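You operate a simulated robot arm through the tools that you are given. There is no shell and no other tool. Be economical: measure what you need, move in short steps, check, and stop when the job is done.

The job below is to be done with a simulated robot arm. You get a single attempt, and the scene is never put back.

Task
Drain the cooler into the drip pan, wipe the smudge off its lid and open it to air.
Fine: no puddle, cooler tap shut again; use the freezer cloth and put it back.

It is judged by the outcome, as a careful person would: the job done as asked, and still so three seconds after it is handed in. It fails if anything else is knocked over, pushed out of place, dropped, spilled or broken. Lids that push on must go on centred and level and be pressed home; caps that screw on are set level and turned clockwise until they are tight. Flat cloth is picked up by pressing the open fingertips on it (5 to 10 N) and closing them slowly along it; thin cloth reads only 2 to 8 mm in the jaws.

Robot
A 7-joint arm with a two-finger parallel gripper, fixed in place. Base frame: the origin is at the foot of the arm, x ahead of it, y to its left, z up. Lengths are in m, angles in degrees, forces in N, time in s.
With the tool pointing down near the work surface it reaches from about 0.1 to 0.36 m from the base axis. Its first joint turns from -115.0 to 115.0 degrees. Payload 3.91 kg.
The tool frame sits at the grasp point between the pads (the TCP): z along the fingers, y along the line on which they close. The tips reach 0.03 m beyond it. The gripper opens to 0.11 m. The fingers are 0.02 m wide and 0.01 m thick; the gripper's body (0.048 by 0.112 m) begins 0.055 m behind the TCP.
Orientation is that of the tool frame in the base frame, as a unit quaternion [x, y, z, w]. With the fingers straight down and closing along the base's y, the tool's x points along the base's -x, its y along +y and its z along -z.

Tools
- The arm moves only by the tool apply_moves. Its argument "series" is one flat list of numbers, 7 for each row, row after row: the shift along the tool's x, y, z in m, then the turn, a rotation vector about the tool's x, y, z in degrees, then the finger opening in m, from 0 to 0.11. In form: [dx, dy, dz, wx, wy, wz, fingers, dx, dy, dz, wx, wy, wz, fingers, ...]. A call has 1 to 10 rows; each row shifts and turns the commanded pose from where the row before left it, along the tool's axes as they then stand. Each row takes 0.2 s and may step no farther than 0.05 m and 8.6 degrees from the row before; otherwise, or with a gripper value out of range, the whole call is refused. Where a pose cannot be reached the arm comes as near as it can. A force on the tool above 50 N (or 10 N above the force at the start of the call, whichever is more), or a blocked arm, ends the call early, and 0.2 s more pass. Each finger travels about 0.108 m/s and halts on what it meets, pressing with about 34 N; the grip force reading is that of the motor and also rises with nothing between the fingers. The clock runs only during rows and for 0.2 s after the last one: add rows that do not move to give the fingers time. It gives the time, the measured TCP pose, the force on the tool (base axes), the opening and the grip force at its end, in the units of the frame above (readings bear some noise).
- Cameras (640 x 400 px; columns grow to the right, rows downward): "scene" is fixed at [0.3996, -0.5011, 1.5085]; the picture's right is [1.00, -0.04, 0.00], its down [-0.02, -0.45, -0.90] and it looks along [0.04, 0.89, -0.45] (base axes); focal length 327 px, centre (320, 200). "wrist" rides on the gripper at [-0.036, 0, -0.057] in the tool frame; the picture's right is [0.00, -1.00, 0.00], its down [0.97, 0.00, -0.24] and it looks along [0.24, 0.00, 0.97] (tool axes); focal length 218 px, centre (320, 200). There is no depth. A picture from a camera that has moved, and an enlarged one, comes with that camera's place and axes in the base frame and with its lens.
- capture(camera): a new picture of that camera. The clock stands still meanwhile.
- lift_body(by): slides the trunk up (or, below 0, down) by that many m; the arm rides with it, the base frame stays. It gives what a move gives, with no picture.
- inspect(camera, box): a new picture of the part [left, top, right, bottom] of that camera's present view, enlarged. The clock stands still meanwhile.
- sign_off(): hands the job in; it is judged then, once.

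Work in short steps. Places have to be worked out from the pictures, the camera data and where the tool is seen: move nearer, look again, correct. Check each grasp and each placing, and mend what went wrong. You have 120 turns and 68 pictures in all, those below and enlarged ones among them. Open the gripper and draw the arm clear of the work before you hand the job in, unless the task says otherwise; then end with one line.

The tools are called after ">>>" as a command line: name --argument value ..., lists and objects as JSON in quotes. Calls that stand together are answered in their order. apply_moves: Moves the arm, as the interface text tells. Its arguments: {"type":"object","properties":{"series":{"type":"array"}},"required":["series"]} The other tools are called the same way: lift_body (by) slides the trunk up or down; capture (camera) takes a picture; inspect (camera, box) takes an enlarged picture of a part of a camera's view; sign_off () hands the job in.

At the start:

```text
clock: 0.0
tcp_pos: [0.1799, 0.5083, 1.1868]
orientation: [0.001, 1.0, 0.0, 0.0]
contact_force: [0.2, -0.8, -0.5]
gripper_width: 0.1101
grip_force: 0.0
trunk travel left (down, up): [-0.725, 0.265]
```

scene: 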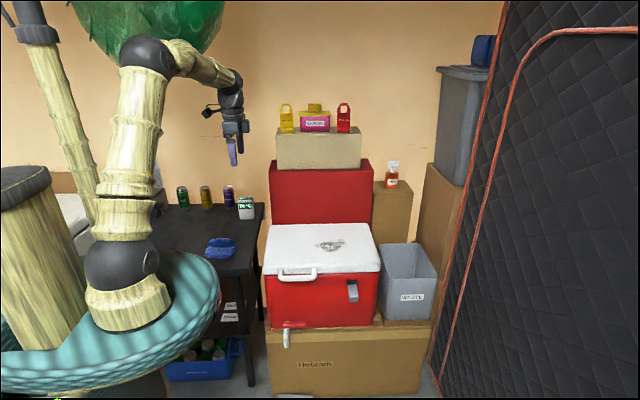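
wrist: 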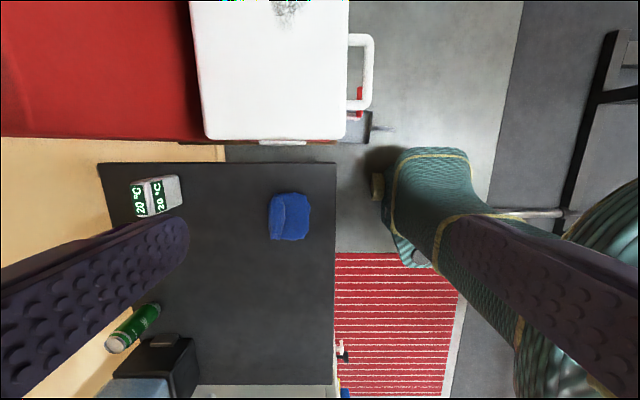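

The scene shows a white-lidded red cooler on a box, with a tap at its lower left front and a latch, and a blue cloth on the dark table. I'll enlarge the key parts first.

>>> inspect --camera "scene" --box '[250, 210, 450, 335]'

>>> inspect --camera "scene" --box '[150, 170, 290, 258]'

>>> inspect --camera "scene" --box '[150, 280, 350, 400]'

>>> inspect --camera "scene" --box '[260, 90, 420, 190]'

```text
3.20 times, centred on (350, 272) of scene
camera zoom: at [0.3996, -0.5011, 1.5085], right [1.0, -0.04, 0.0], down [-0.02, -0.45, -0.9], along [0.04, 0.89, -0.45], focal length 1047 px, centre (224, -32)
```

zoom: 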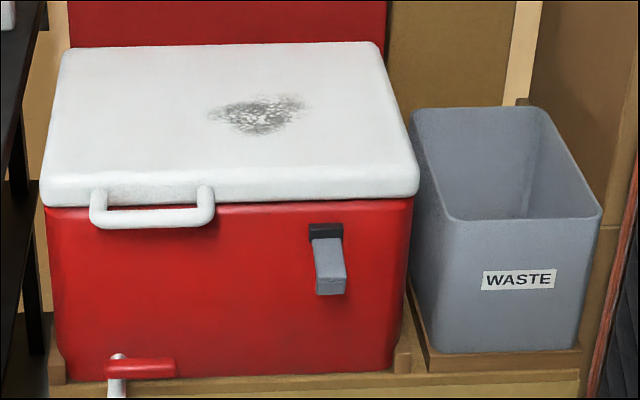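

```text
4.55 times, centred on (220, 214) of scene
camera zoom: at [0.3996, -0.5011, 1.5085], right [1.0, -0.04, 0.0], down [-0.02, -0.45, -0.9], along [0.04, 0.89, -0.45], focal length 1487 px, centre (774, 136)
```

zoom: 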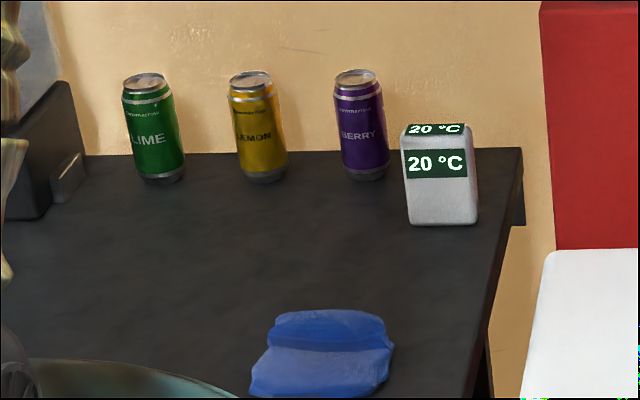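

```text
3.20 times, centred on (250, 340) of scene
camera zoom: at [0.3996, -0.5011, 1.5085], right [1.0, -0.04, 0.0], down [-0.02, -0.45, -0.9], along [0.04, 0.89, -0.45], focal length 1047 px, centre (544, -248)
```

zoom: 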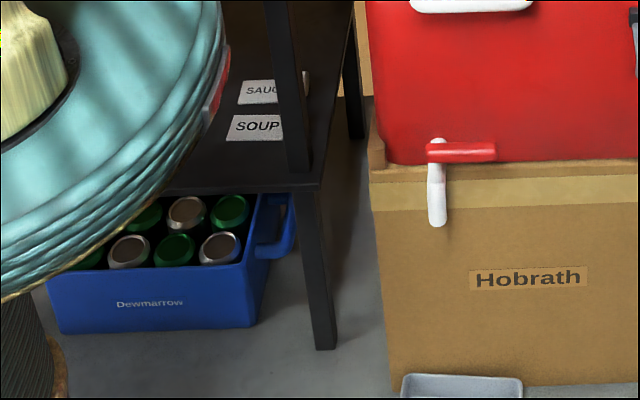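

```text
4.00 times, centred on (340, 140) of scene
camera zoom: at [0.3996, -0.5011, 1.5085], right [1.0, -0.04, 0.0], down [-0.02, -0.45, -0.9], along [0.04, 0.89, -0.45], focal length 1308 px, centre (240, 440)
```

zoom: 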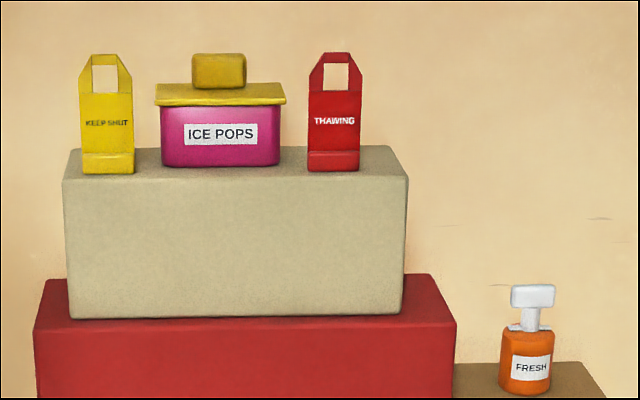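

The cooler's lid top is at about z 0.74, spanning x 0.24–0.66 and y 0.45–0.77, with the smudge near (0.49, 0.60). I don't yet know which cloth is the freezer cloth, so I tilt the wrist to look toward the left side of the table.

>>> apply_moves --series '[0, 0, 0, 0, 8.4, 0, 0.11, 0, 0, 0, 0, 8.4, 0, 0.11, 0, 0, 0, 0, 8.4, 0, 0.11, 0, 0, 0, 0, 8.4, 0, 0.11]'

>>> capture --camera "wrist"

>>> capture --camera "scene"

```text
clock: 1.0
tcp_pos: [0.1797, 0.5085, 1.1861]
orientation: [0.0, 0.957, 0.0, -0.29]
contact_force: [0.4, 0.5, 0.0]
gripper_width: 0.1102
grip_force: 0.0
trunk travel left (down, up): [-0.725, 0.265]
```

```text
61 pictures are left
camera wrist: at [0.2424, 0.5082, 1.214], right [0.0, -1.0, 0.0], down [-0.67, 0.0, 0.74], along [-0.74, 0.0, -0.67], focal length 218 px, centre (320, 200)
```

wrist: 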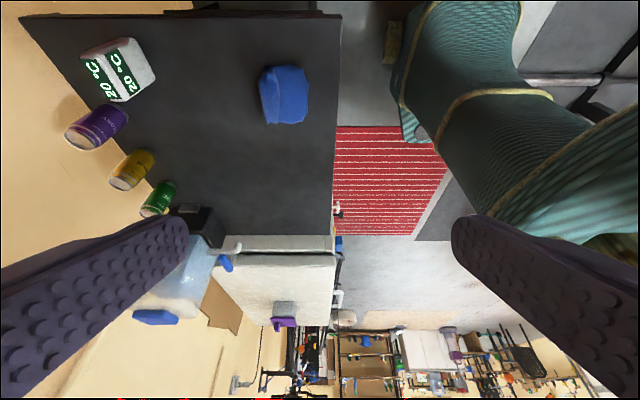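

```text
60 pictures are left
```

scene: 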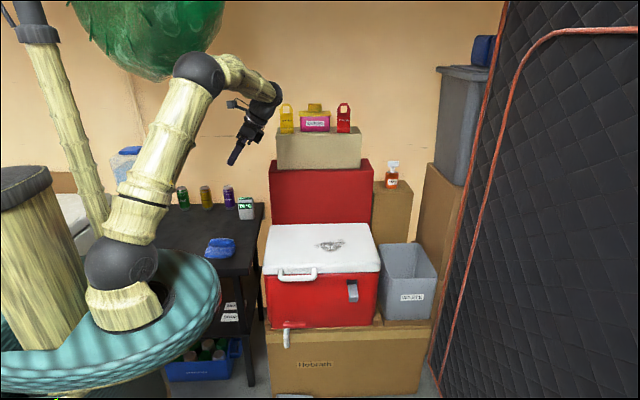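

The white chest beyond the table could be the freezer, and it has something hanging at its front edge. I'll enlarge that area and the blue object on the gray box to the right.

>>> inspect --camera "wrist" --box '[180, 180, 420, 340]'

>>> inspect --camera "wrist" --box '[225, 30, 345, 150]'

>>> inspect --camera "scene" --box '[420, 20, 520, 100]'

```text
2.50 times, centred on (300, 260) of wrist
camera zoom: at [0.2424, 0.5082, 1.214], right [0.0, -1.0, 0.0], down [-0.67, 0.0, 0.74], along [-0.74, 0.0, -0.67], focal length 546 px, centre (370, 50)
```

zoom: 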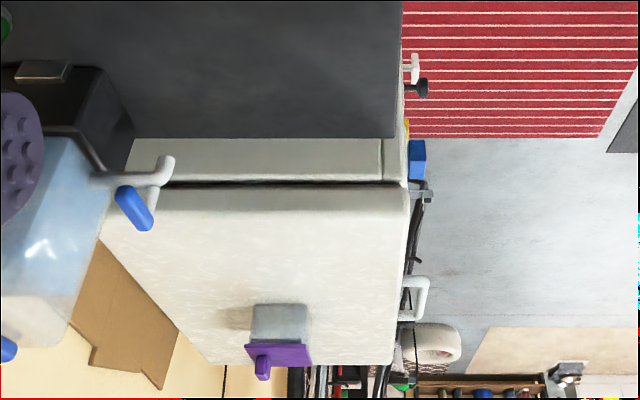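

```text
3.33 times, centred on (285, 90) of wrist
camera zoom: at [0.2424, 0.5082, 1.214], right [0.0, -1.0, 0.0], down [-0.67, 0.0, 0.74], along [-0.74, 0.0, -0.67], focal length 728 px, centre (437, 567)
```

zoom: 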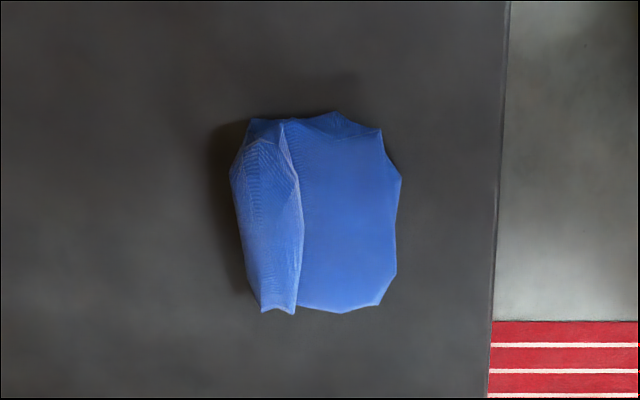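

```text
5.00 times, centred on (470, 60) of scene
camera zoom: at [0.3996, -0.5011, 1.5085], right [1.0, -0.04, 0.0], down [-0.02, -0.45, -0.9], along [0.04, 0.89, -0.45], focal length 1635 px, centre (-430, 900)
```

zoom: 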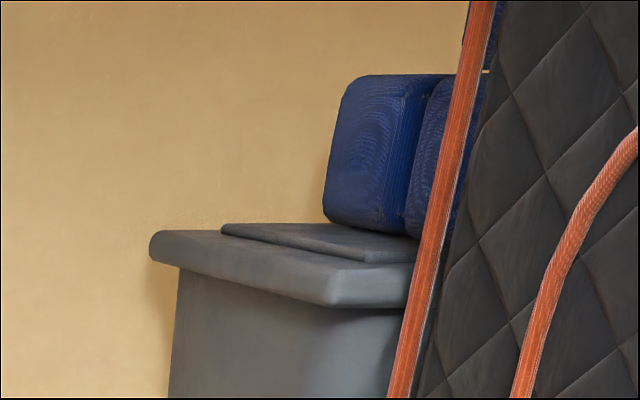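

The blue folded object is likely the cloth, but I need other views to be sure. I untilt and pull back in front of the cooler so the wrist can then look at the tap, pan and table front.

>>> apply_moves --series '[0, 0, 0, 0, -8.4, 0, 0.11, 0, 0, 0, 0, -8.4, 0, 0.11, 0, 0, 0, 0, -8.4, 0, 0.11, 0, 0, 0, 0, -8.4, 0, 0.11, -0.02, -0.045, 0, 0, 0, 0, 0.11, -0.02, -0.045, 0, 0, 0, 0, 0.11, -0.02, -0.045, 0, 0, 0, 0, 0.11, -0.02, -0.045, 0, 0, 0, 0, 0.11, -0.02, -0.045, 0, 0, 0, 0, 0.11, -0.02, -0.045, 0, 0, 0, 0, 0.11]'

>>> apply_moves --series '[0, 0, 0, 0, 0, -8.5, 0, 0, 0, 0, 0, 0, -8.5, 0, 0, 0, 0, 0, 0, -8.5, 0, 0, 0, 0, 0, 0, -8.5, 0, 0, 0, 0, 0, 0, -8.5, 0, 0, 0, 0, 0, 0, -8.5, 0, 0, 0, 0, 0, 0, -8.5, 0, 0, 0, 0, 0, 0, -8.5, 0, 0, 0, 0, 0, 0, -8.5, 0, 0, 0, 0, 0, 0, -8.5, 0]'

>>> apply_moves --series '[0, 0, 0, 0, -8.5, 0, 0, 0, 0, 0, 0, -8.5, 0, 0, 0, 0, 0, 0, -8.5, 0, 0]'

>>> capture --camera "wrist"

```text
clock: 3.2
tcp_pos: [0.3006, 0.2371, 1.1862]
orientation: [0.0, 1.0, 0.0, 0.001]
contact_force: [-0.6, -0.3, -1.0]
gripper_width: 0.11
grip_force: 0.0
trunk travel left (down, up): [-0.725, 0.265]
```

```text
clock: 5.4
tcp_pos: [0.3002, 0.2385, 1.186]
orientation: [-0.676, 0.737, 0.001, 0.0]
contact_force: [-0.5, 0.3, 1.0]
gripper_width: 0.0002
grip_force: 34.0
trunk travel left (down, up): [-0.725, 0.265]
```

```text
clock: 6.2
tcp_pos: [0.3008, 0.238, 1.1874]
orientation: [-0.659, 0.719, 0.149, 0.164]
contact_force: [0.0, -0.7, -0.2]
gripper_width: 0.0001
grip_force: 34.0
trunk travel left (down, up): [-0.725, 0.265]
```

```text
56 pictures are left
camera wrist: at [0.3009, 0.2452, 1.2544], right [1.0, -0.09, 0.0], down [-0.09, -0.98, -0.2], along [0.02, 0.2, -0.98], focal length 218 px, centre (320, 200)
```

wrist: 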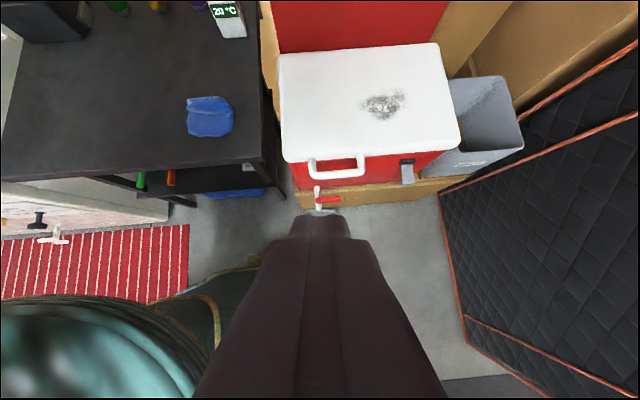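

Closed fingers hide the pan. I open them, and lower the trunk for a better frontal view of the shelf and pan.

>>> apply_moves --series '[0, 0, 0, 0, -8.5, 0, 0.11, 0, 0, 0, 0, -8.5, 0, 0.11, 0, 0, 0, 0, -8.5, 0, 0.11]'

>>> lift_body --by -0.4

>>> capture --camera "wrist"

>>> capture --camera "scene"

```text
clock: 7.0
tcp_pos: [0.3018, 0.238, 1.1857]
orientation: [-0.609, 0.666, 0.29, 0.318]
contact_force: [-0.5, -0.8, -0.1]
gripper_width: 0.1101
grip_force: 0.0
trunk travel left (down, up): [-0.725, 0.265]
```

```text
clock: 10.8
tcp_pos: [0.3005, 0.2384, 0.7871]
orientation: [-0.609, 0.666, 0.291, 0.318]
contact_force: [0.6, 0.2, -0.2]
gripper_width: 0.1101
grip_force: 0.1
trunk travel left (down, up): [-0.325, 0.665]
```

```text
55 pictures are left
camera wrist: at [0.2983, 0.2161, 0.8511], right [1.0, -0.09, 0.0], down [-0.07, -0.79, -0.6], along [0.05, 0.6, -0.8], focal length 218 px, centre (320, 200)
```

wrist: 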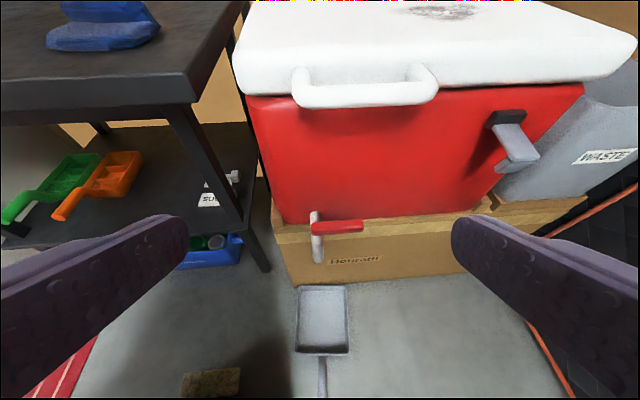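

```text
54 pictures are left
```

scene: 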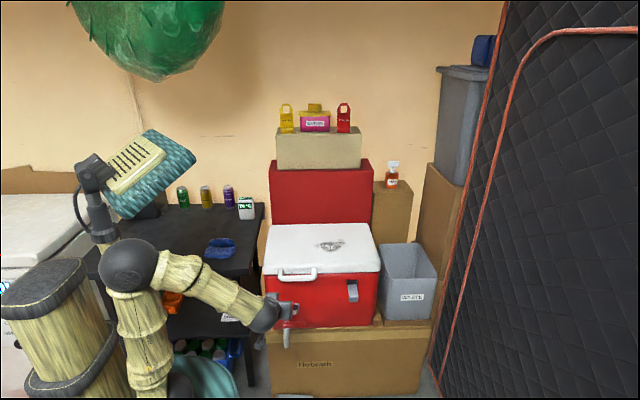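

The gray pan with a handle sits below the spout. I enlarge the tap, the pan, and the left part of the scene, where the freezer may be.

>>> inspect --camera "wrist" --box '[270, 190, 420, 390]'

>>> inspect --camera "scene" --box '[0, 160, 280, 335]'

>>> inspect --camera "wrist" --box '[460, 90, 560, 190]'

```text
2.00 times, centred on (345, 290) of wrist
camera zoom: at [0.2983, 0.2161, 0.8511], right [1.0, -0.09, 0.0], down [-0.07, -0.79, -0.6], along [0.05, 0.6, -0.8], focal length 436 px, centre (270, 20)
```

zoom: 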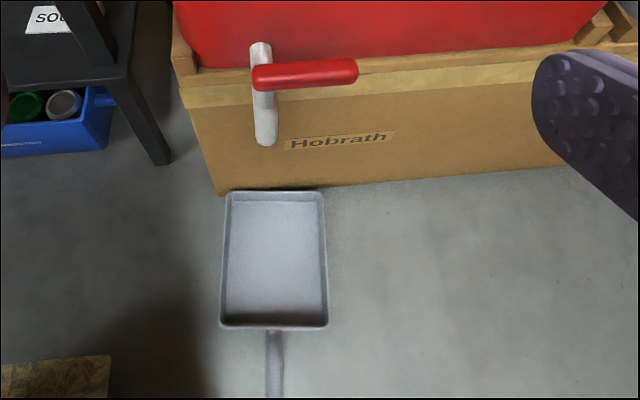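

```text
2.29 times, centred on (140, 248) of scene
camera zoom: at [0.3996, -0.5011, 1.5085], right [1.0, -0.04, 0.0], down [-0.02, -0.45, -0.9], along [0.04, 0.89, -0.45], focal length 748 px, centre (731, 91)
```

zoom: 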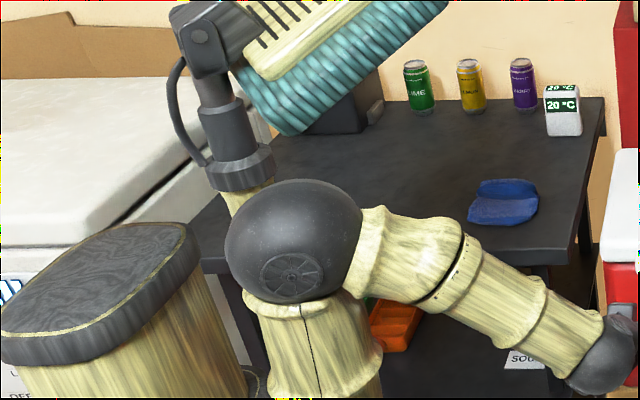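

```text
4.00 times, centred on (510, 140) of wrist
camera zoom: at [0.2983, 0.2161, 0.8511], right [1.0, -0.09, 0.0], down [-0.07, -0.79, -0.6], along [0.05, 0.6, -0.8], focal length 873 px, centre (-440, 440)
```

zoom: 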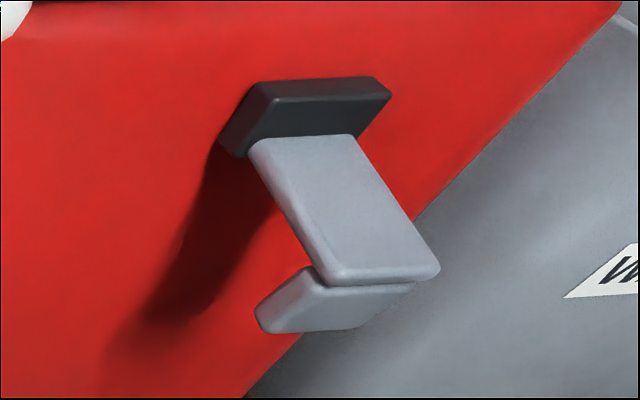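

The white chest at far left is likely the freezer, so I need to see its front and top for a cloth. I raise back up and reorient the wrist to look left from here.

>>> lift_body --by 0.35

>>> apply_moves --series '[0, 0, 0, 0, 8.5, 0, 0.11, 0, 0, 0, 0, 8.5, 0, 0.11, 0, 0, 0, 0, 8.5, 0, 0.11, 0, 0, 0, 0, 8.5, 0, 0.11, 0, 0, 0, 0, 8.5, 0, 0.11, 0, 0, 0, 0, 8.5, 0, 0.11]'

>>> apply_moves --series '[0, 0, 0, 0, 0, 8.5, 0.11, 0, 0, 0, 0, 0, 8.5, 0.11, 0, 0, 0, 0, 0, 8.5, 0.11, 0, 0, 0, 0, 0, 8.5, 0.11, 0, 0, 0, 0, 0, 8.5, 0.11, 0, 0, 0, 0, 0, 8.5, 0.11, 0, 0, 0, 0, 0, 8.5, 0.11, 0, 0, 0, 0, 0, 8.5, 0.11, 0, 0, 0, 0, 0, 8.5, 0.11, 0, 0, 0, 0, 0, 8.5, 0.11]'

>>> apply_moves --series '[0, 0, 0, 0, 0, 8.5, 0.11, 0, 0, 0, 0, 0, 8.5, 0.11, 0, 0, 0, 0, 0, 8.5, 0.11, 0, 0, 0, 0, 8.5, 0, 0.11, 0, 0, 0, 0, 8.5, 0, 0.11, 0, 0, 0, 0, 8.5, 0, 0.11, 0, 0, 0, 0, 8.5, 0, 0.11, 0, 0, 0, 0, 8.5, 0, 0.11, 0, 0, 0, 0, 8.5, 0, 0.11]'

>>> capture --camera "wrist"

```text
clock: 14.2
tcp_pos: [0.2998, 0.2391, 1.1371]
orientation: [-0.61, 0.666, 0.291, 0.316]
contact_force: [-1.7, 0.0, -0.3]
gripper_width: 0.1101
grip_force: 0.1
trunk travel left (down, up): [-0.675, 0.315]
```

```text
clock: 15.7
tcp_pos: [0.3011, 0.2377, 1.1367]
orientation: [-0.676, 0.737, -0.001, -0.001]
contact_force: [0.7, 0.3, 0.9]
gripper_width: 0.1101
grip_force: 0.2
trunk travel left (down, up): [-0.675, 0.315]
```

```text
clock: 17.9
tcp_pos: [0.3007, 0.2382, 1.1365]
orientation: [0.001, 1.0, 0.0, 0.0]
contact_force: [0.4, 1.0, -0.5]
gripper_width: 0.1099
grip_force: 0.0
trunk travel left (down, up): [-0.675, 0.315]
```

```text
clock: 19.9
tcp_pos: [0.3021, 0.238, 1.1369]
orientation: [0.2, 0.879, 0.096, -0.422]
contact_force: [0.8, 0.3, -0.2]
gripper_width: 0.1102
grip_force: 0.1
trunk travel left (down, up): [-0.675, 0.315]
```

```text
50 pictures are left
camera wrist: at [0.3616, 0.2087, 1.1446], right [-0.43, -0.9, 0.0], down [-0.38, 0.18, 0.91], along [-0.82, 0.39, -0.42], focal length 218 px, centre (320, 200)
```

wrist: 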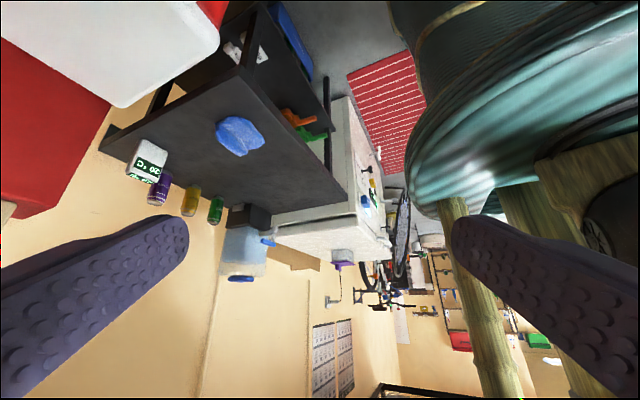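

>>> inspect --camera "wrist" --box '[260, 80, 420, 290]'

```text
1.90 times, centred on (340, 185) of wrist
camera zoom: at [0.3616, 0.2087, 1.1446], right [-0.43, -0.9, 0.0], down [-0.38, 0.18, 0.91], along [-0.82, 0.39, -0.42], focal length 416 px, centre (282, 229)
```

zoom: 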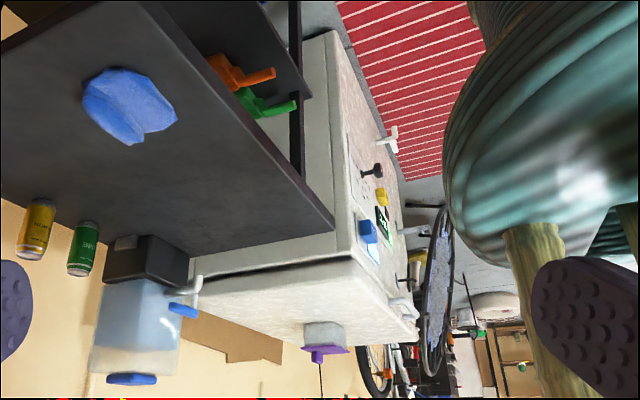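

>>> inspect --camera "wrist" --box '[345, 140, 405, 225]'

```text
4.71 times, centred on (375, 182) of wrist
camera zoom: at [0.3616, 0.2087, 1.1446], right [-0.43, -0.9, 0.0], down [-0.38, 0.18, 0.91], along [-0.82, 0.39, -0.42], focal length 1027 px, centre (61, 282)
```

zoom: 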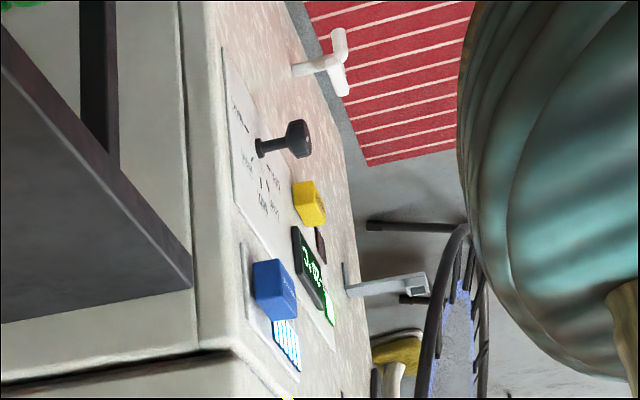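

The freezer front shows only controls and its own tap, so the blue cloth on the table at about (0.056, 0.583, 0.755) is the only one. Next I go back to face the cooler's tap for a close view of the lever.

>>> apply_moves --series '[0, 0, 0, 0, -8.5, 0, 0.11, 0, 0, 0, 0, -8.5, 0, 0.11, 0, 0, 0, 0, -8.5, 0, 0.11, 0, 0, 0, 0, -8.5, 0, 0.11, 0, 0, 0, 0, -8.5, 0, 0.11, 0, 0, 0, 0, -8.5, 0, 0.11, 0, 0, 0, 0, 0, -8.5, 0.11, 0, 0, 0, 0, 0, -8.5, 0.11, 0, 0, 0, 0, 0, -8.5, 0.11]'

>>> apply_moves --series '[0, 0, 0, 0, 0, -8.6, 0.11, 0, 0, 0, 0, 0, -8.6, 0.11, 0, 0, 0, 0, 0, -8.6, 0.11, 0, 0, 0, 0, 0, -8.6, 0.11, 0, 0, 0, 0, 0, -8.6, 0.11, 0, 0, 0, 0, 0, -8.6, 0.11, 0, 0, 0, 0, 0, -8.6, 0.11, 0, 0, 0, 0, 0, -8.6, 0.11, 0, 0, 0, 0, 0, -8.6, 0.11, 0, 0, 0, 0, 0, -8.6, 0.11]'

>>> apply_moves --series '[0.01, -0.006, 0, 0, 0, -4, 0.11, 0.01, -0.006, 0, 0, -8.6, 0, 0.11, 0.01, -0.006, 0, 0, -8.6, 0, 0.11, 0.01, -0.006, 0, 0, -8.6, 0, 0.11, 0, 0, 0, 0, -8.6, 0, 0.11, 0, 0, 0, 0, -8.6, 0, 0.11, 0, 0, 0, 0, -8.6, 0, 0.11, 0, 0, 0, 0, -8.4, 0, 0.11, 0, 0, 0, 0, 0, 0, 0.11]'

>>> lift_body --by -0.52

>>> capture --camera "wrist"

```text
clock: 21.9
tcp_pos: [0.3007, 0.2384, 1.1368]
orientation: [-0.001, 1.0, 0.0, -0.001]
contact_force: [0.3, 0.3, 0.3]
gripper_width: 0.1099
grip_force: 0.1
trunk travel left (down, up): [-0.675, 0.315]
```

```text
clock: 24.1
tcp_pos: [0.3017, 0.238, 1.1372]
orientation: [-0.683, 0.731, 0.0, 0.0]
contact_force: [-0.4, -0.3, 0.3]
gripper_width: 0.1101
grip_force: 0.1
trunk travel left (down, up): [-0.675, 0.315]
```

```text
clock: 26.1
tcp_pos: [0.3239, 0.1978, 1.1329]
orientation: [0.612, -0.612, -0.354, -0.354]
contact_force: [-0.4, 0.0, -0.6]
gripper_width: 0.1098
grip_force: 0.1
trunk travel left (down, up): [-0.675, 0.315]
```

```text
refused: -0.52 is not a number from -0.4 to 0.4
```

```text
47 pictures are left
camera wrist: at [0.3232, 0.1662, 1.1923], right [1.0, 0.0, 0.0], down [0.0, -0.69, -0.72], along [0.0, 0.72, -0.69], focal length 218 px, centre (320, 200)
```

wrist: 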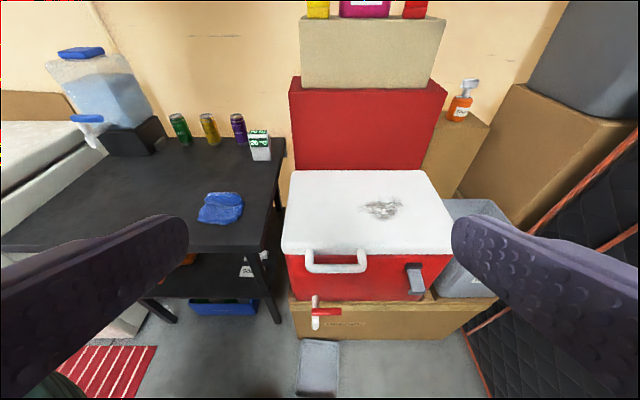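

Lift steps are capped at 0.4, so I lower in two steps.

>>> lift_body --by -0.4

>>> lift_body --by -0.1

>>> capture --camera "wrist"

```text
clock: 29.9
tcp_pos: [0.3229, 0.1987, 0.7321]
orientation: [0.613, -0.612, -0.353, -0.353]
contact_force: [-0.1, 0.3, 0.1]
gripper_width: 0.1099
grip_force: 0.1
trunk travel left (down, up): [-0.275, 0.715]
```

```text
clock: 31.2
tcp_pos: [0.323, 0.1985, 0.6321]
orientation: [-0.612, 0.612, 0.353, 0.354]
contact_force: [0.7, -0.5, -0.3]
gripper_width: 0.11
grip_force: 0.1
trunk travel left (down, up): [-0.175, 0.815]
```

```text
46 pictures are left
camera wrist: at [0.3234, 0.1663, 0.6924], right [1.0, 0.0, 0.0], down [0.0, -0.69, -0.72], along [0.0, 0.72, -0.69], focal length 218 px, centre (320, 200)
```

wrist: 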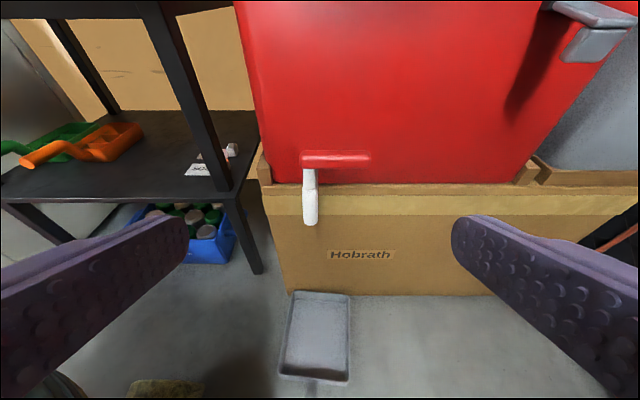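

The lever is at about (0.34, 0.395, 0.535), horizontal and pointing +x from the tap. I enlarge it to see its pivot.

>>> inspect --camera "wrist" --box '[280, 135, 390, 235]'

>>> inspect --camera "scene" --box '[265, 260, 385, 360]'

```text
4.00 times, centred on (335, 185) of wrist
camera zoom: at [0.3234, 0.1663, 0.6924], right [1.0, 0.0, 0.0], down [0.0, -0.69, -0.72], along [0.0, 0.72, -0.69], focal length 873 px, centre (260, 260)
```

zoom: 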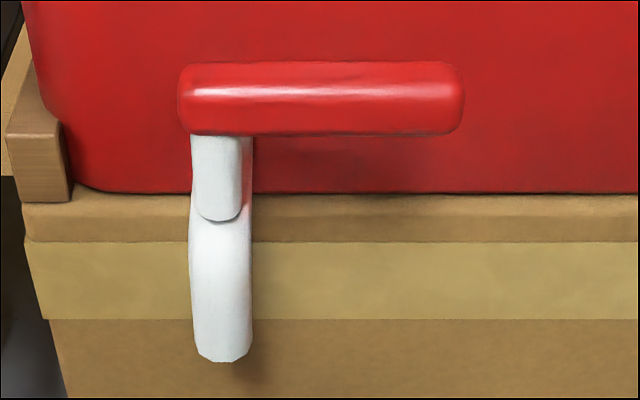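

```text
4.00 times, centred on (325, 310) of scene
camera zoom: at [0.3996, -0.5011, 1.5085], right [1.0, -0.04, 0.0], down [-0.02, -0.45, -0.9], along [0.04, 0.89, -0.45], focal length 1308 px, centre (300, -240)
```

zoom: 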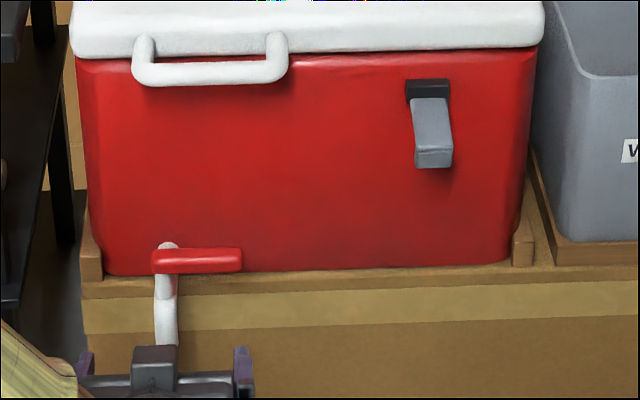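

The lever sits on top of a horizontal pipe, perpendicular to the flow, so it is closed. It should swing about a vertical axis from +x toward −y to open. I'll use closed fingers as a peg behind its tip, and first hover above it with a 22° tilt to check alignment.

>>> apply_moves --series '[0, 0, 0, 0, 8.6, 0, 0, 0, 0, 0, 0, 8.6, 0, 0, 0, 0, 0, 0, 8.6, 0, 0, 0, 0, 0, 0, 8.6, 0, 0, 0, 0, 0, 0, 3.6, 0, 0, -0.0417, -0.01175, 0.0147, 0, 0, 0, 0, -0.0417, -0.01175, 0.0147, 0, 0, 0, 0, -0.0417, -0.01175, 0.0147, 0, 0, 0, 0, -0.0417, -0.01175, 0.0147, 0, 0, 0, 0]'

>>> inspect --camera "scene" --box '[265, 260, 385, 360]'

>>> capture --camera "wrist"

```text
clock: 33.2
tcp_pos: [0.3719, 0.3742, 0.64]
orientation: [-0.693, 0.695, 0.135, 0.135]
contact_force: [-0.1, -0.2, 1.6]
gripper_width: 0.0
grip_force: 33.3
trunk travel left (down, up): [-0.175, 0.815]
```

```text
4.00 times, centred on (325, 310) of scene
camera zoom: at [0.3996, -0.5011, 1.5085], right [1.0, -0.04, 0.0], down [-0.02, -0.45, -0.9], along [0.04, 0.89, -0.45], focal length 1308 px, centre (300, -240)
```

zoom: 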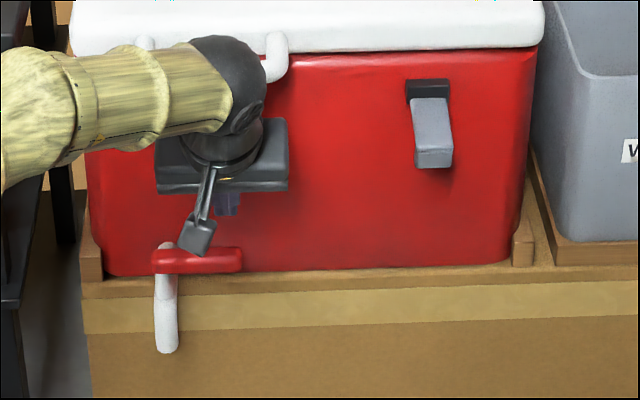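

```text
42 pictures are left
camera wrist: at [0.3703, 0.3865, 0.7075], right [1.0, 0.0, 0.0], down [0.0, -0.99, -0.14], along [0.0, 0.14, -0.99], focal length 218 px, centre (320, 200)
```

wrist: 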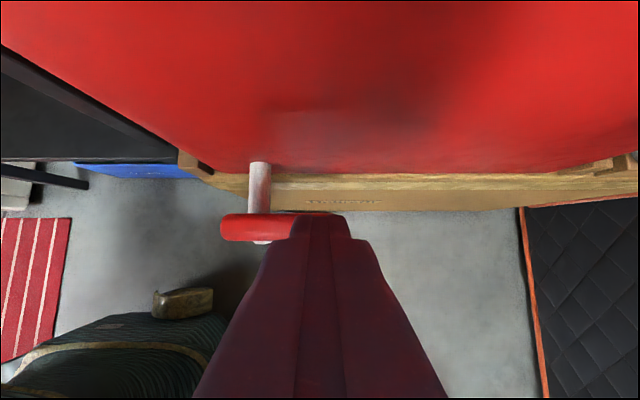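

The top view confirms the lever at y≈0.39 with about 0.055 m of gap to the cooler face, and the pipe beneath it. I lower the peg along the tool axis to just behind the lever.

>>> apply_moves --series '[-0.001, 0, 0.02, 0, 0, 0, 0, -0.001, 0, 0.02, 0, 0, 0, 0, -0.001, 0, 0.02, 0, 0, 0, 0]'

>>> inspect --camera "wrist" --box '[220, 140, 420, 265]'

```text
clock: 34.0
tcp_pos: [0.3713, 0.3993, 0.5849]
orientation: [0.694, -0.694, -0.135, -0.135]
contact_force: [1.2, 0.0, -0.2]
gripper_width: 0.0
grip_force: 34.0
trunk travel left (down, up): [-0.175, 0.815]
```

```text
3.20 times, centred on (320, 202) of wrist
camera zoom: at [0.3707, 0.411, 0.6522], right [1.0, 0.0, 0.0], down [0.0, -0.99, -0.14], along [0.0, 0.14, -0.99], focal length 698 px, centre (320, 192)
```

zoom: 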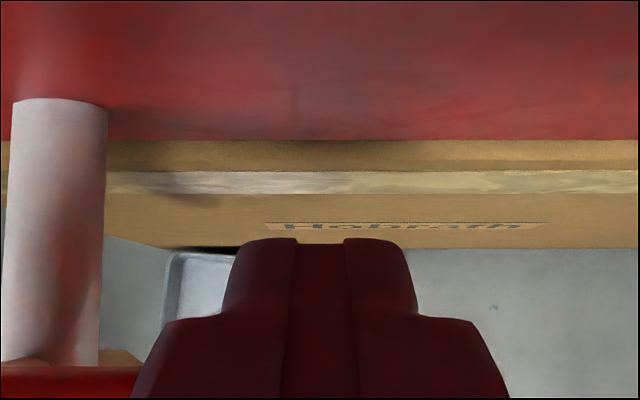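

Alignment is good: the fingertip front edge is behind the lever's back edge (y≈0.40). I descend 0.035 more.

>>> apply_moves --series '[-0.002, 0, 0.018, 0, 0, 0, 0, -0.001, 0, 0.018, 0, 0, 0, 0]'

>>> inspect --camera "scene" --box '[265, 260, 385, 360]'

```text
clock: 34.6
tcp_pos: [0.3712, 0.4171, 0.5534]
orientation: [-0.694, 0.694, 0.135, 0.135]
contact_force: [-0.1, 0.7, 0.2]
gripper_width: 0.0002
grip_force: 34.2
trunk travel left (down, up): [-0.175, 0.815]
```

```text
4.00 times, centred on (325, 310) of scene
camera zoom: at [0.3996, -0.5011, 1.5085], right [1.0, -0.04, 0.0], down [-0.02, -0.45, -0.9], along [0.04, 0.89, -0.45], focal length 1308 px, centre (300, -240)
```

zoom: 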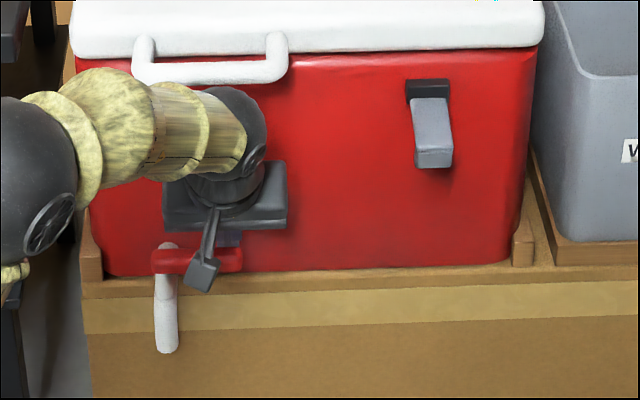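

The peg is behind the lever tip. I pull toward −y about 20° of swing and check the force and how the lever responds.

>>> apply_moves --series '[0.0107, 0, -0.0043, 0, 0, 0, 0, 0.0172, -0.0044, -0.007, 0, 0, 0, 0]'

>>> inspect --camera "wrist" --box '[220, 140, 420, 265]'

```text
clock: 35.2
tcp_pos: [0.3743, 0.3872, 0.5541]
orientation: [0.694, -0.694, -0.135, -0.135]
contact_force: [0.1, 0.4, 0.5]
gripper_width: 0.0001
grip_force: 33.5
trunk travel left (down, up): [-0.175, 0.815]
```

```text
3.20 times, centred on (320, 202) of wrist
camera zoom: at [0.375, 0.3985, 0.6207], right [1.0, 0.0, 0.0], down [0.0, -0.99, -0.14], along [0.0, 0.14, -0.99], focal length 698 px, centre (320, 192)
```

zoom: 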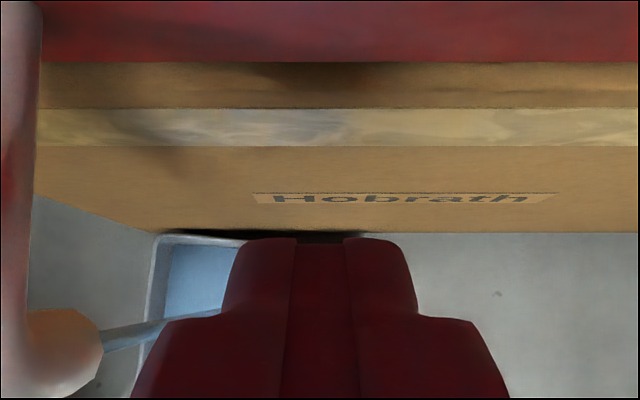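

Water is already flowing into the pan, and the lever moved easily. I look at the overall view.

>>> capture --camera "wrist"

>>> inspect --camera "scene" --box '[245, 275, 385, 400]'

```text
38 pictures are left
camera wrist: at [0.375, 0.3985, 0.6207], right [1.0, 0.0, 0.0], down [0.0, -0.99, -0.14], along [0.0, 0.14, -0.99], focal length 218 px, centre (320, 200)
```

wrist: 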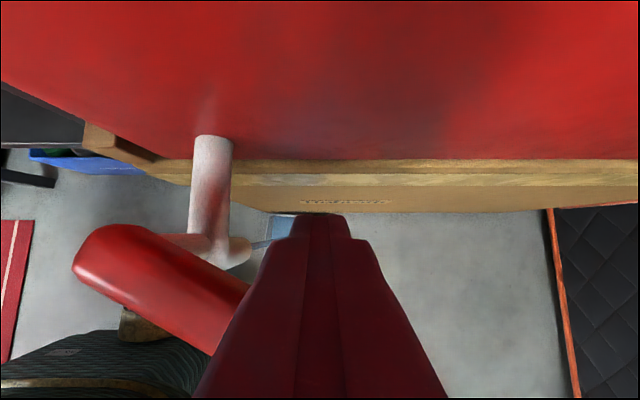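

```text
3.20 times, centred on (315, 338) of scene
camera zoom: at [0.3996, -0.5011, 1.5085], right [1.0, -0.04, 0.0], down [-0.02, -0.45, -0.9], along [0.04, 0.89, -0.45], focal length 1047 px, centre (336, -240)
```

zoom: 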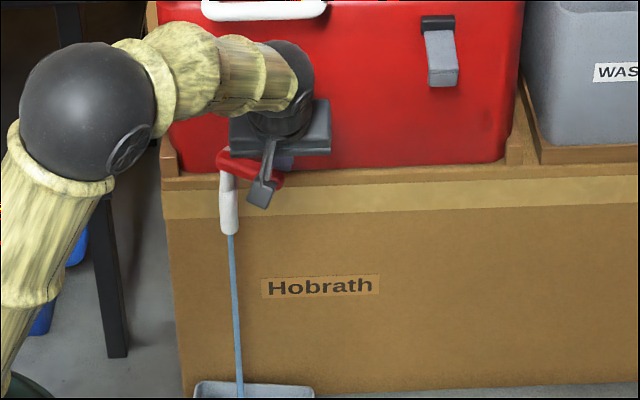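

The stream falls cleanly into the pan. I open the lever further along its arc.

>>> apply_moves --series '[0.0171, 0.0007, -0.0069, 0, 0, 0, 0, 0.0166, 0.0076, -0.0067, 0, 0, 0, 0, 0.0134, 0.0133, -0.0054, 0, 0, 0, 0]'

>>> capture --camera "wrist"

```text
clock: 36.0
tcp_pos: [0.3534, 0.3358, 0.5527]
orientation: [-0.694, 0.695, 0.134, 0.136]
contact_force: [1.2, -0.5, -0.1]
gripper_width: 0.0001
grip_force: 34.2
trunk travel left (down, up): [-0.175, 0.815]
```

```text
36 pictures are left
camera wrist: at [0.3537, 0.3466, 0.6203], right [1.0, 0.0, 0.0], down [0.0, -0.99, -0.14], along [0.0, 0.14, -0.99], focal length 218 px, centre (320, 200)
```

wrist: 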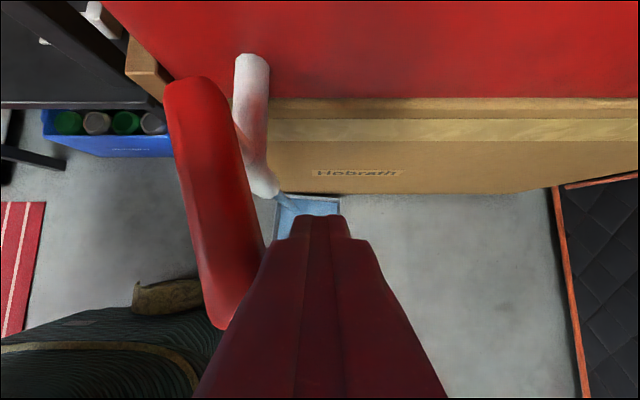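

The lever is nearly parallel to the pipe (open) and the pan is filling. I lift the peg and shift to the left side of the lever, ready to close it, and watch the pan.

>>> apply_moves --series '[0, -0.008, -0.01, 0, 0, 0, 0, 0, 0, -0.045, 0, 0, 0, 0, 0, 0.037, 0, 0, 0, 0, 0, 0, 0.037, 0, 0, 0, 0, 0]'

>>> capture --camera "wrist"

```text
clock: 37.0
tcp_pos: [0.2866, 0.3156, 0.6038]
orientation: [-0.693, 0.695, 0.136, 0.134]
contact_force: [0.5, 1.3, 0.4]
gripper_width: 0.0001
grip_force: 34.3
trunk travel left (down, up): [-0.175, 0.815]
```

```text
35 pictures are left
camera wrist: at [0.2869, 0.3264, 0.6716], right [1.0, 0.0, 0.0], down [0.0, -0.99, -0.14], along [0.0, 0.14, -0.99], focal length 218 px, centre (320, 200)
```

wrist: 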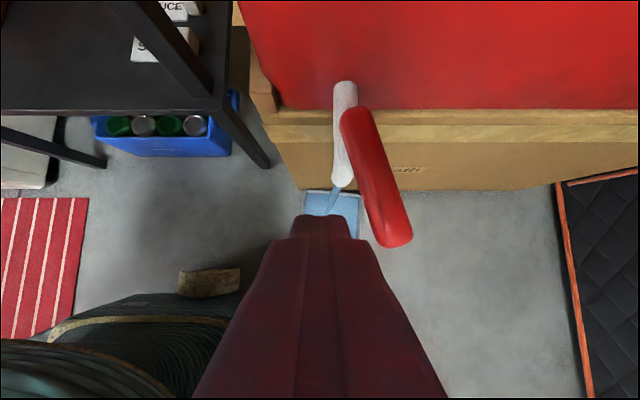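

The stream continues into the pan. I open the fingers so the camera can see the pan, wait a little, and look.

>>> apply_moves --series '[0, 0, 0, 0, 0, 0, 0.11, 0, 0, 0, 0, 0, 0, 0.11, 0, 0, 0, 0, 0, 0, 0.11, 0, 0, 0, 0, 0, 0, 0.11]'

>>> inspect --camera "wrist" --box '[240, 150, 440, 350]'

```text
clock: 38.0
tcp_pos: [0.2861, 0.3148, 0.6043]
orientation: [-0.694, 0.694, 0.136, 0.135]
contact_force: [0.9, -0.1, 0.5]
gripper_width: 0.11
grip_force: 0.0
trunk travel left (down, up): [-0.175, 0.815]
```

```text
2.00 times, centred on (340, 250) of wrist
camera zoom: at [0.287, 0.3265, 0.6717], right [1.0, 0.0, 0.0], down [0.0, -0.99, -0.14], along [0.0, 0.14, -0.99], focal length 436 px, centre (280, 100)
```

zoom: 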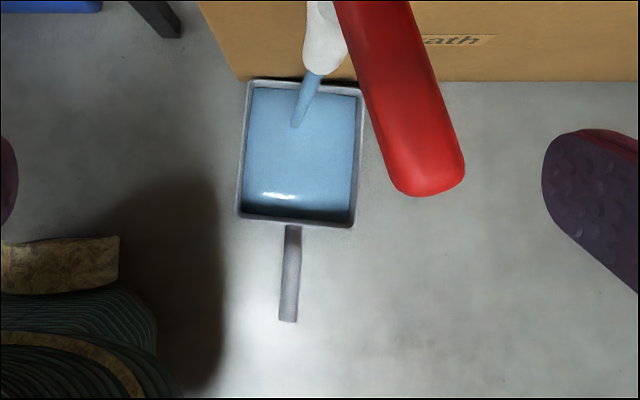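

The pan shows water with room left. I straddle the lever with the open fingers (they close along x), ready to close it promptly while still seeing the pan.

>>> apply_moves --series '[0, -0.04, 0, 0, 0, 0, 0.11, 0, 0, 0.028, 0, 0, 0, 0.11, 0, 0, 0.027, 0, 0, 0, 0.11]'

>>> capture --camera "wrist"

```text
clock: 38.8
tcp_pos: [0.3282, 0.3363, 0.5524]
orientation: [-0.694, 0.694, 0.135, 0.134]
contact_force: [0.1, -1.1, 0.4]
gripper_width: 0.1099
grip_force: 0.2
trunk travel left (down, up): [-0.175, 0.815]
```

```text
33 pictures are left
camera wrist: at [0.3281, 0.3474, 0.6199], right [1.0, 0.0, 0.0], down [0.0, -0.99, -0.14], along [0.0, 0.14, -0.99], focal length 218 px, centre (320, 200)
```

wrist: 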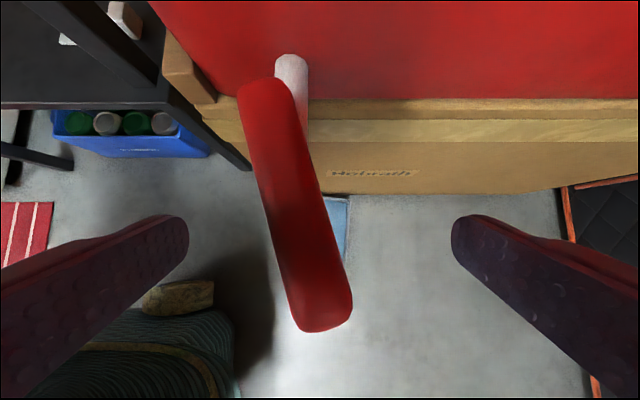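

The lever is straddled. I wait about 1.5 s and check the stream and pan via the scene camera.

>>> apply_moves --series '[0, 0, 0, 0, 0, 0, 0.11, 0, 0, 0, 0, 0, 0, 0.11, 0, 0, 0, 0, 0, 0, 0.11, 0, 0, 0, 0, 0, 0, 0.11, 0, 0, 0, 0, 0, 0, 0.11]'

>>> inspect --camera "scene" --box '[255, 320, 335, 400]'

```text
clock: 40.0
tcp_pos: [0.3288, 0.3344, 0.5537]
orientation: [0.694, -0.694, -0.135, -0.135]
contact_force: [0.4, 0.7, -0.6]
gripper_width: 0.1101
grip_force: 0.0
trunk travel left (down, up): [-0.175, 0.815]
```

```text
5.00 times, centred on (295, 360) of scene
camera zoom: at [0.3996, -0.5011, 1.5085], right [1.0, -0.04, 0.0], down [-0.02, -0.45, -0.9], along [0.04, 0.89, -0.45], focal length 1635 px, centre (445, -600)
```

zoom: 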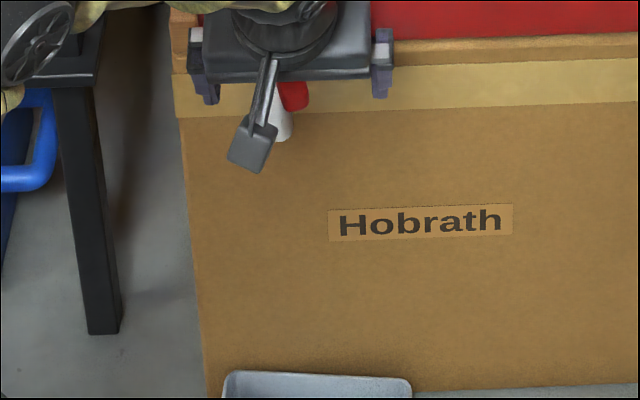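

The stream has stopped, so the cooler is drained, and there is no sign of a puddle. Now I swing the lever back to closed by pushing with the left finger along the arc.

>>> apply_moves --series '[0.0045, -0.0415, -0.0018, 0, 0, 0, 0.11, 0.0016, -0.0159, -0.0006, 0, 0, 0, 0.11, -0.0051, -0.0181, 0.0021, 0, 0, 0, 0.11, -0.01, -0.015, 0.004, 0, 0, 0, 0.11, -0.0151, -0.0105, 0.0061, 0, 0, 0, 0.11, -0.0042, 0, 0.0017, 0, 0, 0, 0.11]'

>>> capture --camera "wrist"

```text
clock: 41.4
tcp_pos: [0.4281, 0.3638, 0.5523]
orientation: [0.695, -0.694, -0.134, -0.132]
contact_force: [-2.3, -21.5, -2.5]
gripper_width: 0.1098
grip_force: 0.1
trunk travel left (down, up): [-0.175, 0.815]
```

```text
31 pictures are left
camera wrist: at [0.4287, 0.3753, 0.6187], right [1.0, 0.0, 0.0], down [0.0, -0.99, -0.14], along [0.0, 0.14, -0.99], focal length 218 px, centre (320, 200)
```

wrist: 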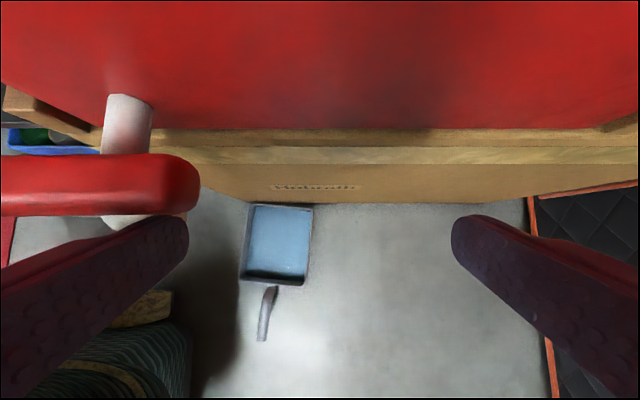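

The lever is back at its closed stop (21 N against it), and the pan holds the water with a dry floor. I back off and look at the latch before wiping.

>>> apply_moves --series '[0.028, 0, -0.0113, 0, 0, 0, 0.11, 0.028, 0, -0.0113, 0, 0, 0, 0.11, 0, 0, 0, 0, -8.6, 0, 0.11, 0, 0, 0, 0, -8.6, 0, 0.11, 0, 0, 0, 0, -8.6, 0, 0.11, 0, 0, 0, 0, -8.6, 0, 0.11, 0, 0, 0, 0, -8.6, 0, 0.11, -0.004, -0.02, -0.0387, 0, 0, 0, 0.11, -0.004, -0.02, -0.0387, 0, 0, 0, 0.11, -0.004, -0.02, -0.0387, 0, 0, 0, 0.11]'

>>> capture --camera "wrist"

```text
clock: 43.6
tcp_pos: [0.4874, 0.2042, 0.6141]
orientation: [0.597, -0.596, -0.38, -0.38]
contact_force: [1.2, -0.4, -0.2]
gripper_width: 0.1101
grip_force: 0.0
trunk travel left (down, up): [-0.175, 0.815]
```

```text
30 pictures are left
camera wrist: at [0.4878, 0.1681, 0.671], right [1.0, 0.0, 0.0], down [0.0, -0.63, -0.78], along [0.0, 0.78, -0.63], focal length 218 px, centre (320, 200)
```

wrist: 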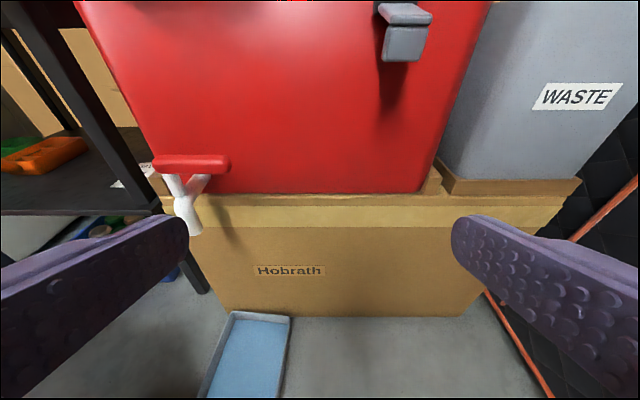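

The tap is closed and the pan is fine. I raise the trunk to view the latch.

>>> lift_body --by 0.15

>>> inspect --camera "wrist" --box '[200, 40, 460, 200]'

```text
clock: 45.4
tcp_pos: [0.488, 0.2055, 0.7619]
orientation: [-0.596, 0.597, 0.379, 0.38]
contact_force: [0.0, -0.5, -0.4]
gripper_width: 0.1099
grip_force: 0.0
trunk travel left (down, up): [-0.325, 0.665]
```

```text
2.46 times, centred on (330, 120) of wrist
camera zoom: at [0.4877, 0.1685, 0.8206], right [1.0, 0.0, 0.0], down [0.0, -0.63, -0.78], along [0.0, 0.78, -0.63], focal length 537 px, centre (295, 397)
```

zoom: 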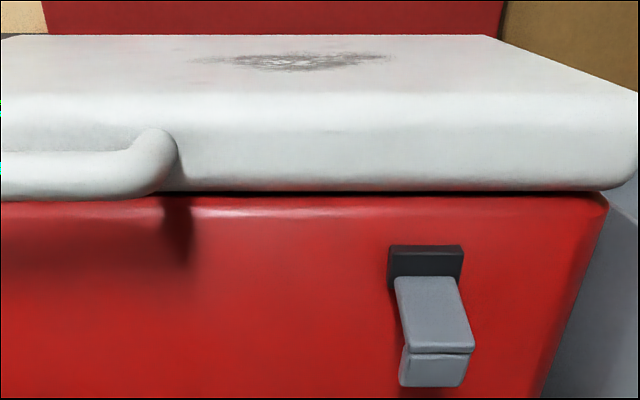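

The gray latch-like piece is mounted wholly on the body below the seam and does not hold the lid. The lid top is at z≈0.77. I raise up, turn the tool straight down, and then check reach over the smudge at about (0.49, 0.57).

>>> lift_body --by 0.25

>>> apply_moves --series '[0, 0, 0, 0, 8.1, 0, 0.11, 0, 0, 0, 0, 8.1, 0, 0.11, 0, 0, 0, 0, 8.1, 0, 0.11, 0, 0, 0, 0, 8.1, 0, 0.11, 0, 0, 0, 0, 8.1, 0, 0.11, 0, 0, 0, 0, 8.1, 0, 0.11, 0, 0, 0, 0, 8.1, 0, 0.11, 0, 0, 0, 0, 8.3, 0, 0.11]'

>>> apply_moves --series '[-0.046, 0, 0, 0, 0, 0, 0.11, -0.046, 0, 0, 0, 0, 0, 0.11, -0.046, 0, 0, 0, 0, 0, 0.11, -0.046, 0, 0, 0, 0, 0, 0.11, -0.046, 0, 0, 0, 0, 0, 0.11, -0.046, 0, 0, 0, 0, 0, 0.11, -0.046, 0, 0, 0, 0, 0, 0.11, -0.043, 0, 0, 0, 0, 0, 0.11]'

>>> capture --camera "wrist"

```text
clock: 47.9
tcp_pos: [0.4894, 0.2047, 1.0127]
orientation: [-0.596, 0.596, 0.38, 0.381]
contact_force: [-0.1, -0.3, 0.1]
gripper_width: 0.1103
grip_force: 0.0
trunk travel left (down, up): [-0.575, 0.415]
```

```text
clock: 49.7
tcp_pos: [0.4877, 0.2059, 1.0126]
orientation: [0.707, -0.707, 0.001, 0.002]
contact_force: [-0.4, 0.6, 0.2]
gripper_width: 0.1098
grip_force: 0.0
trunk travel left (down, up): [-0.575, 0.415]
```

```text
clock: 51.5
tcp_pos: [0.4722, 0.5254, 1.0037]
orientation: [0.707, -0.707, 0.001, 0.002]
contact_force: [0.3, 0.7, 0.0]
gripper_width: 0.1098
grip_force: 0.2
out of reach, approached as far as the arm can: row 7, 8
trunk travel left (down, up): [-0.575, 0.415]
```

```text
28 pictures are left
camera wrist: at [0.4722, 0.562, 1.0616], right [1.0, 0.0, 0.0], down [0.0, -0.97, 0.24], along [0.0, -0.24, -0.97], focal length 218 px, centre (320, 200)
```

wrist: 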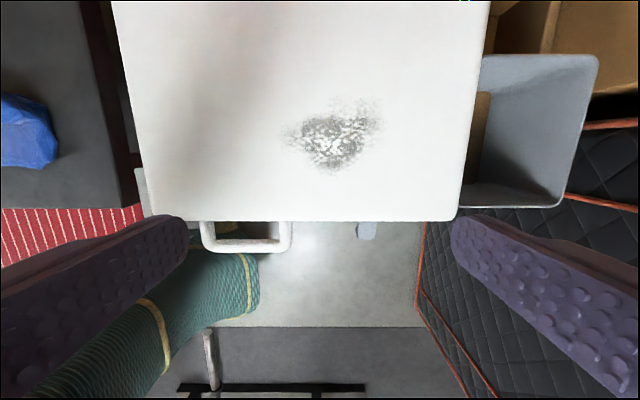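

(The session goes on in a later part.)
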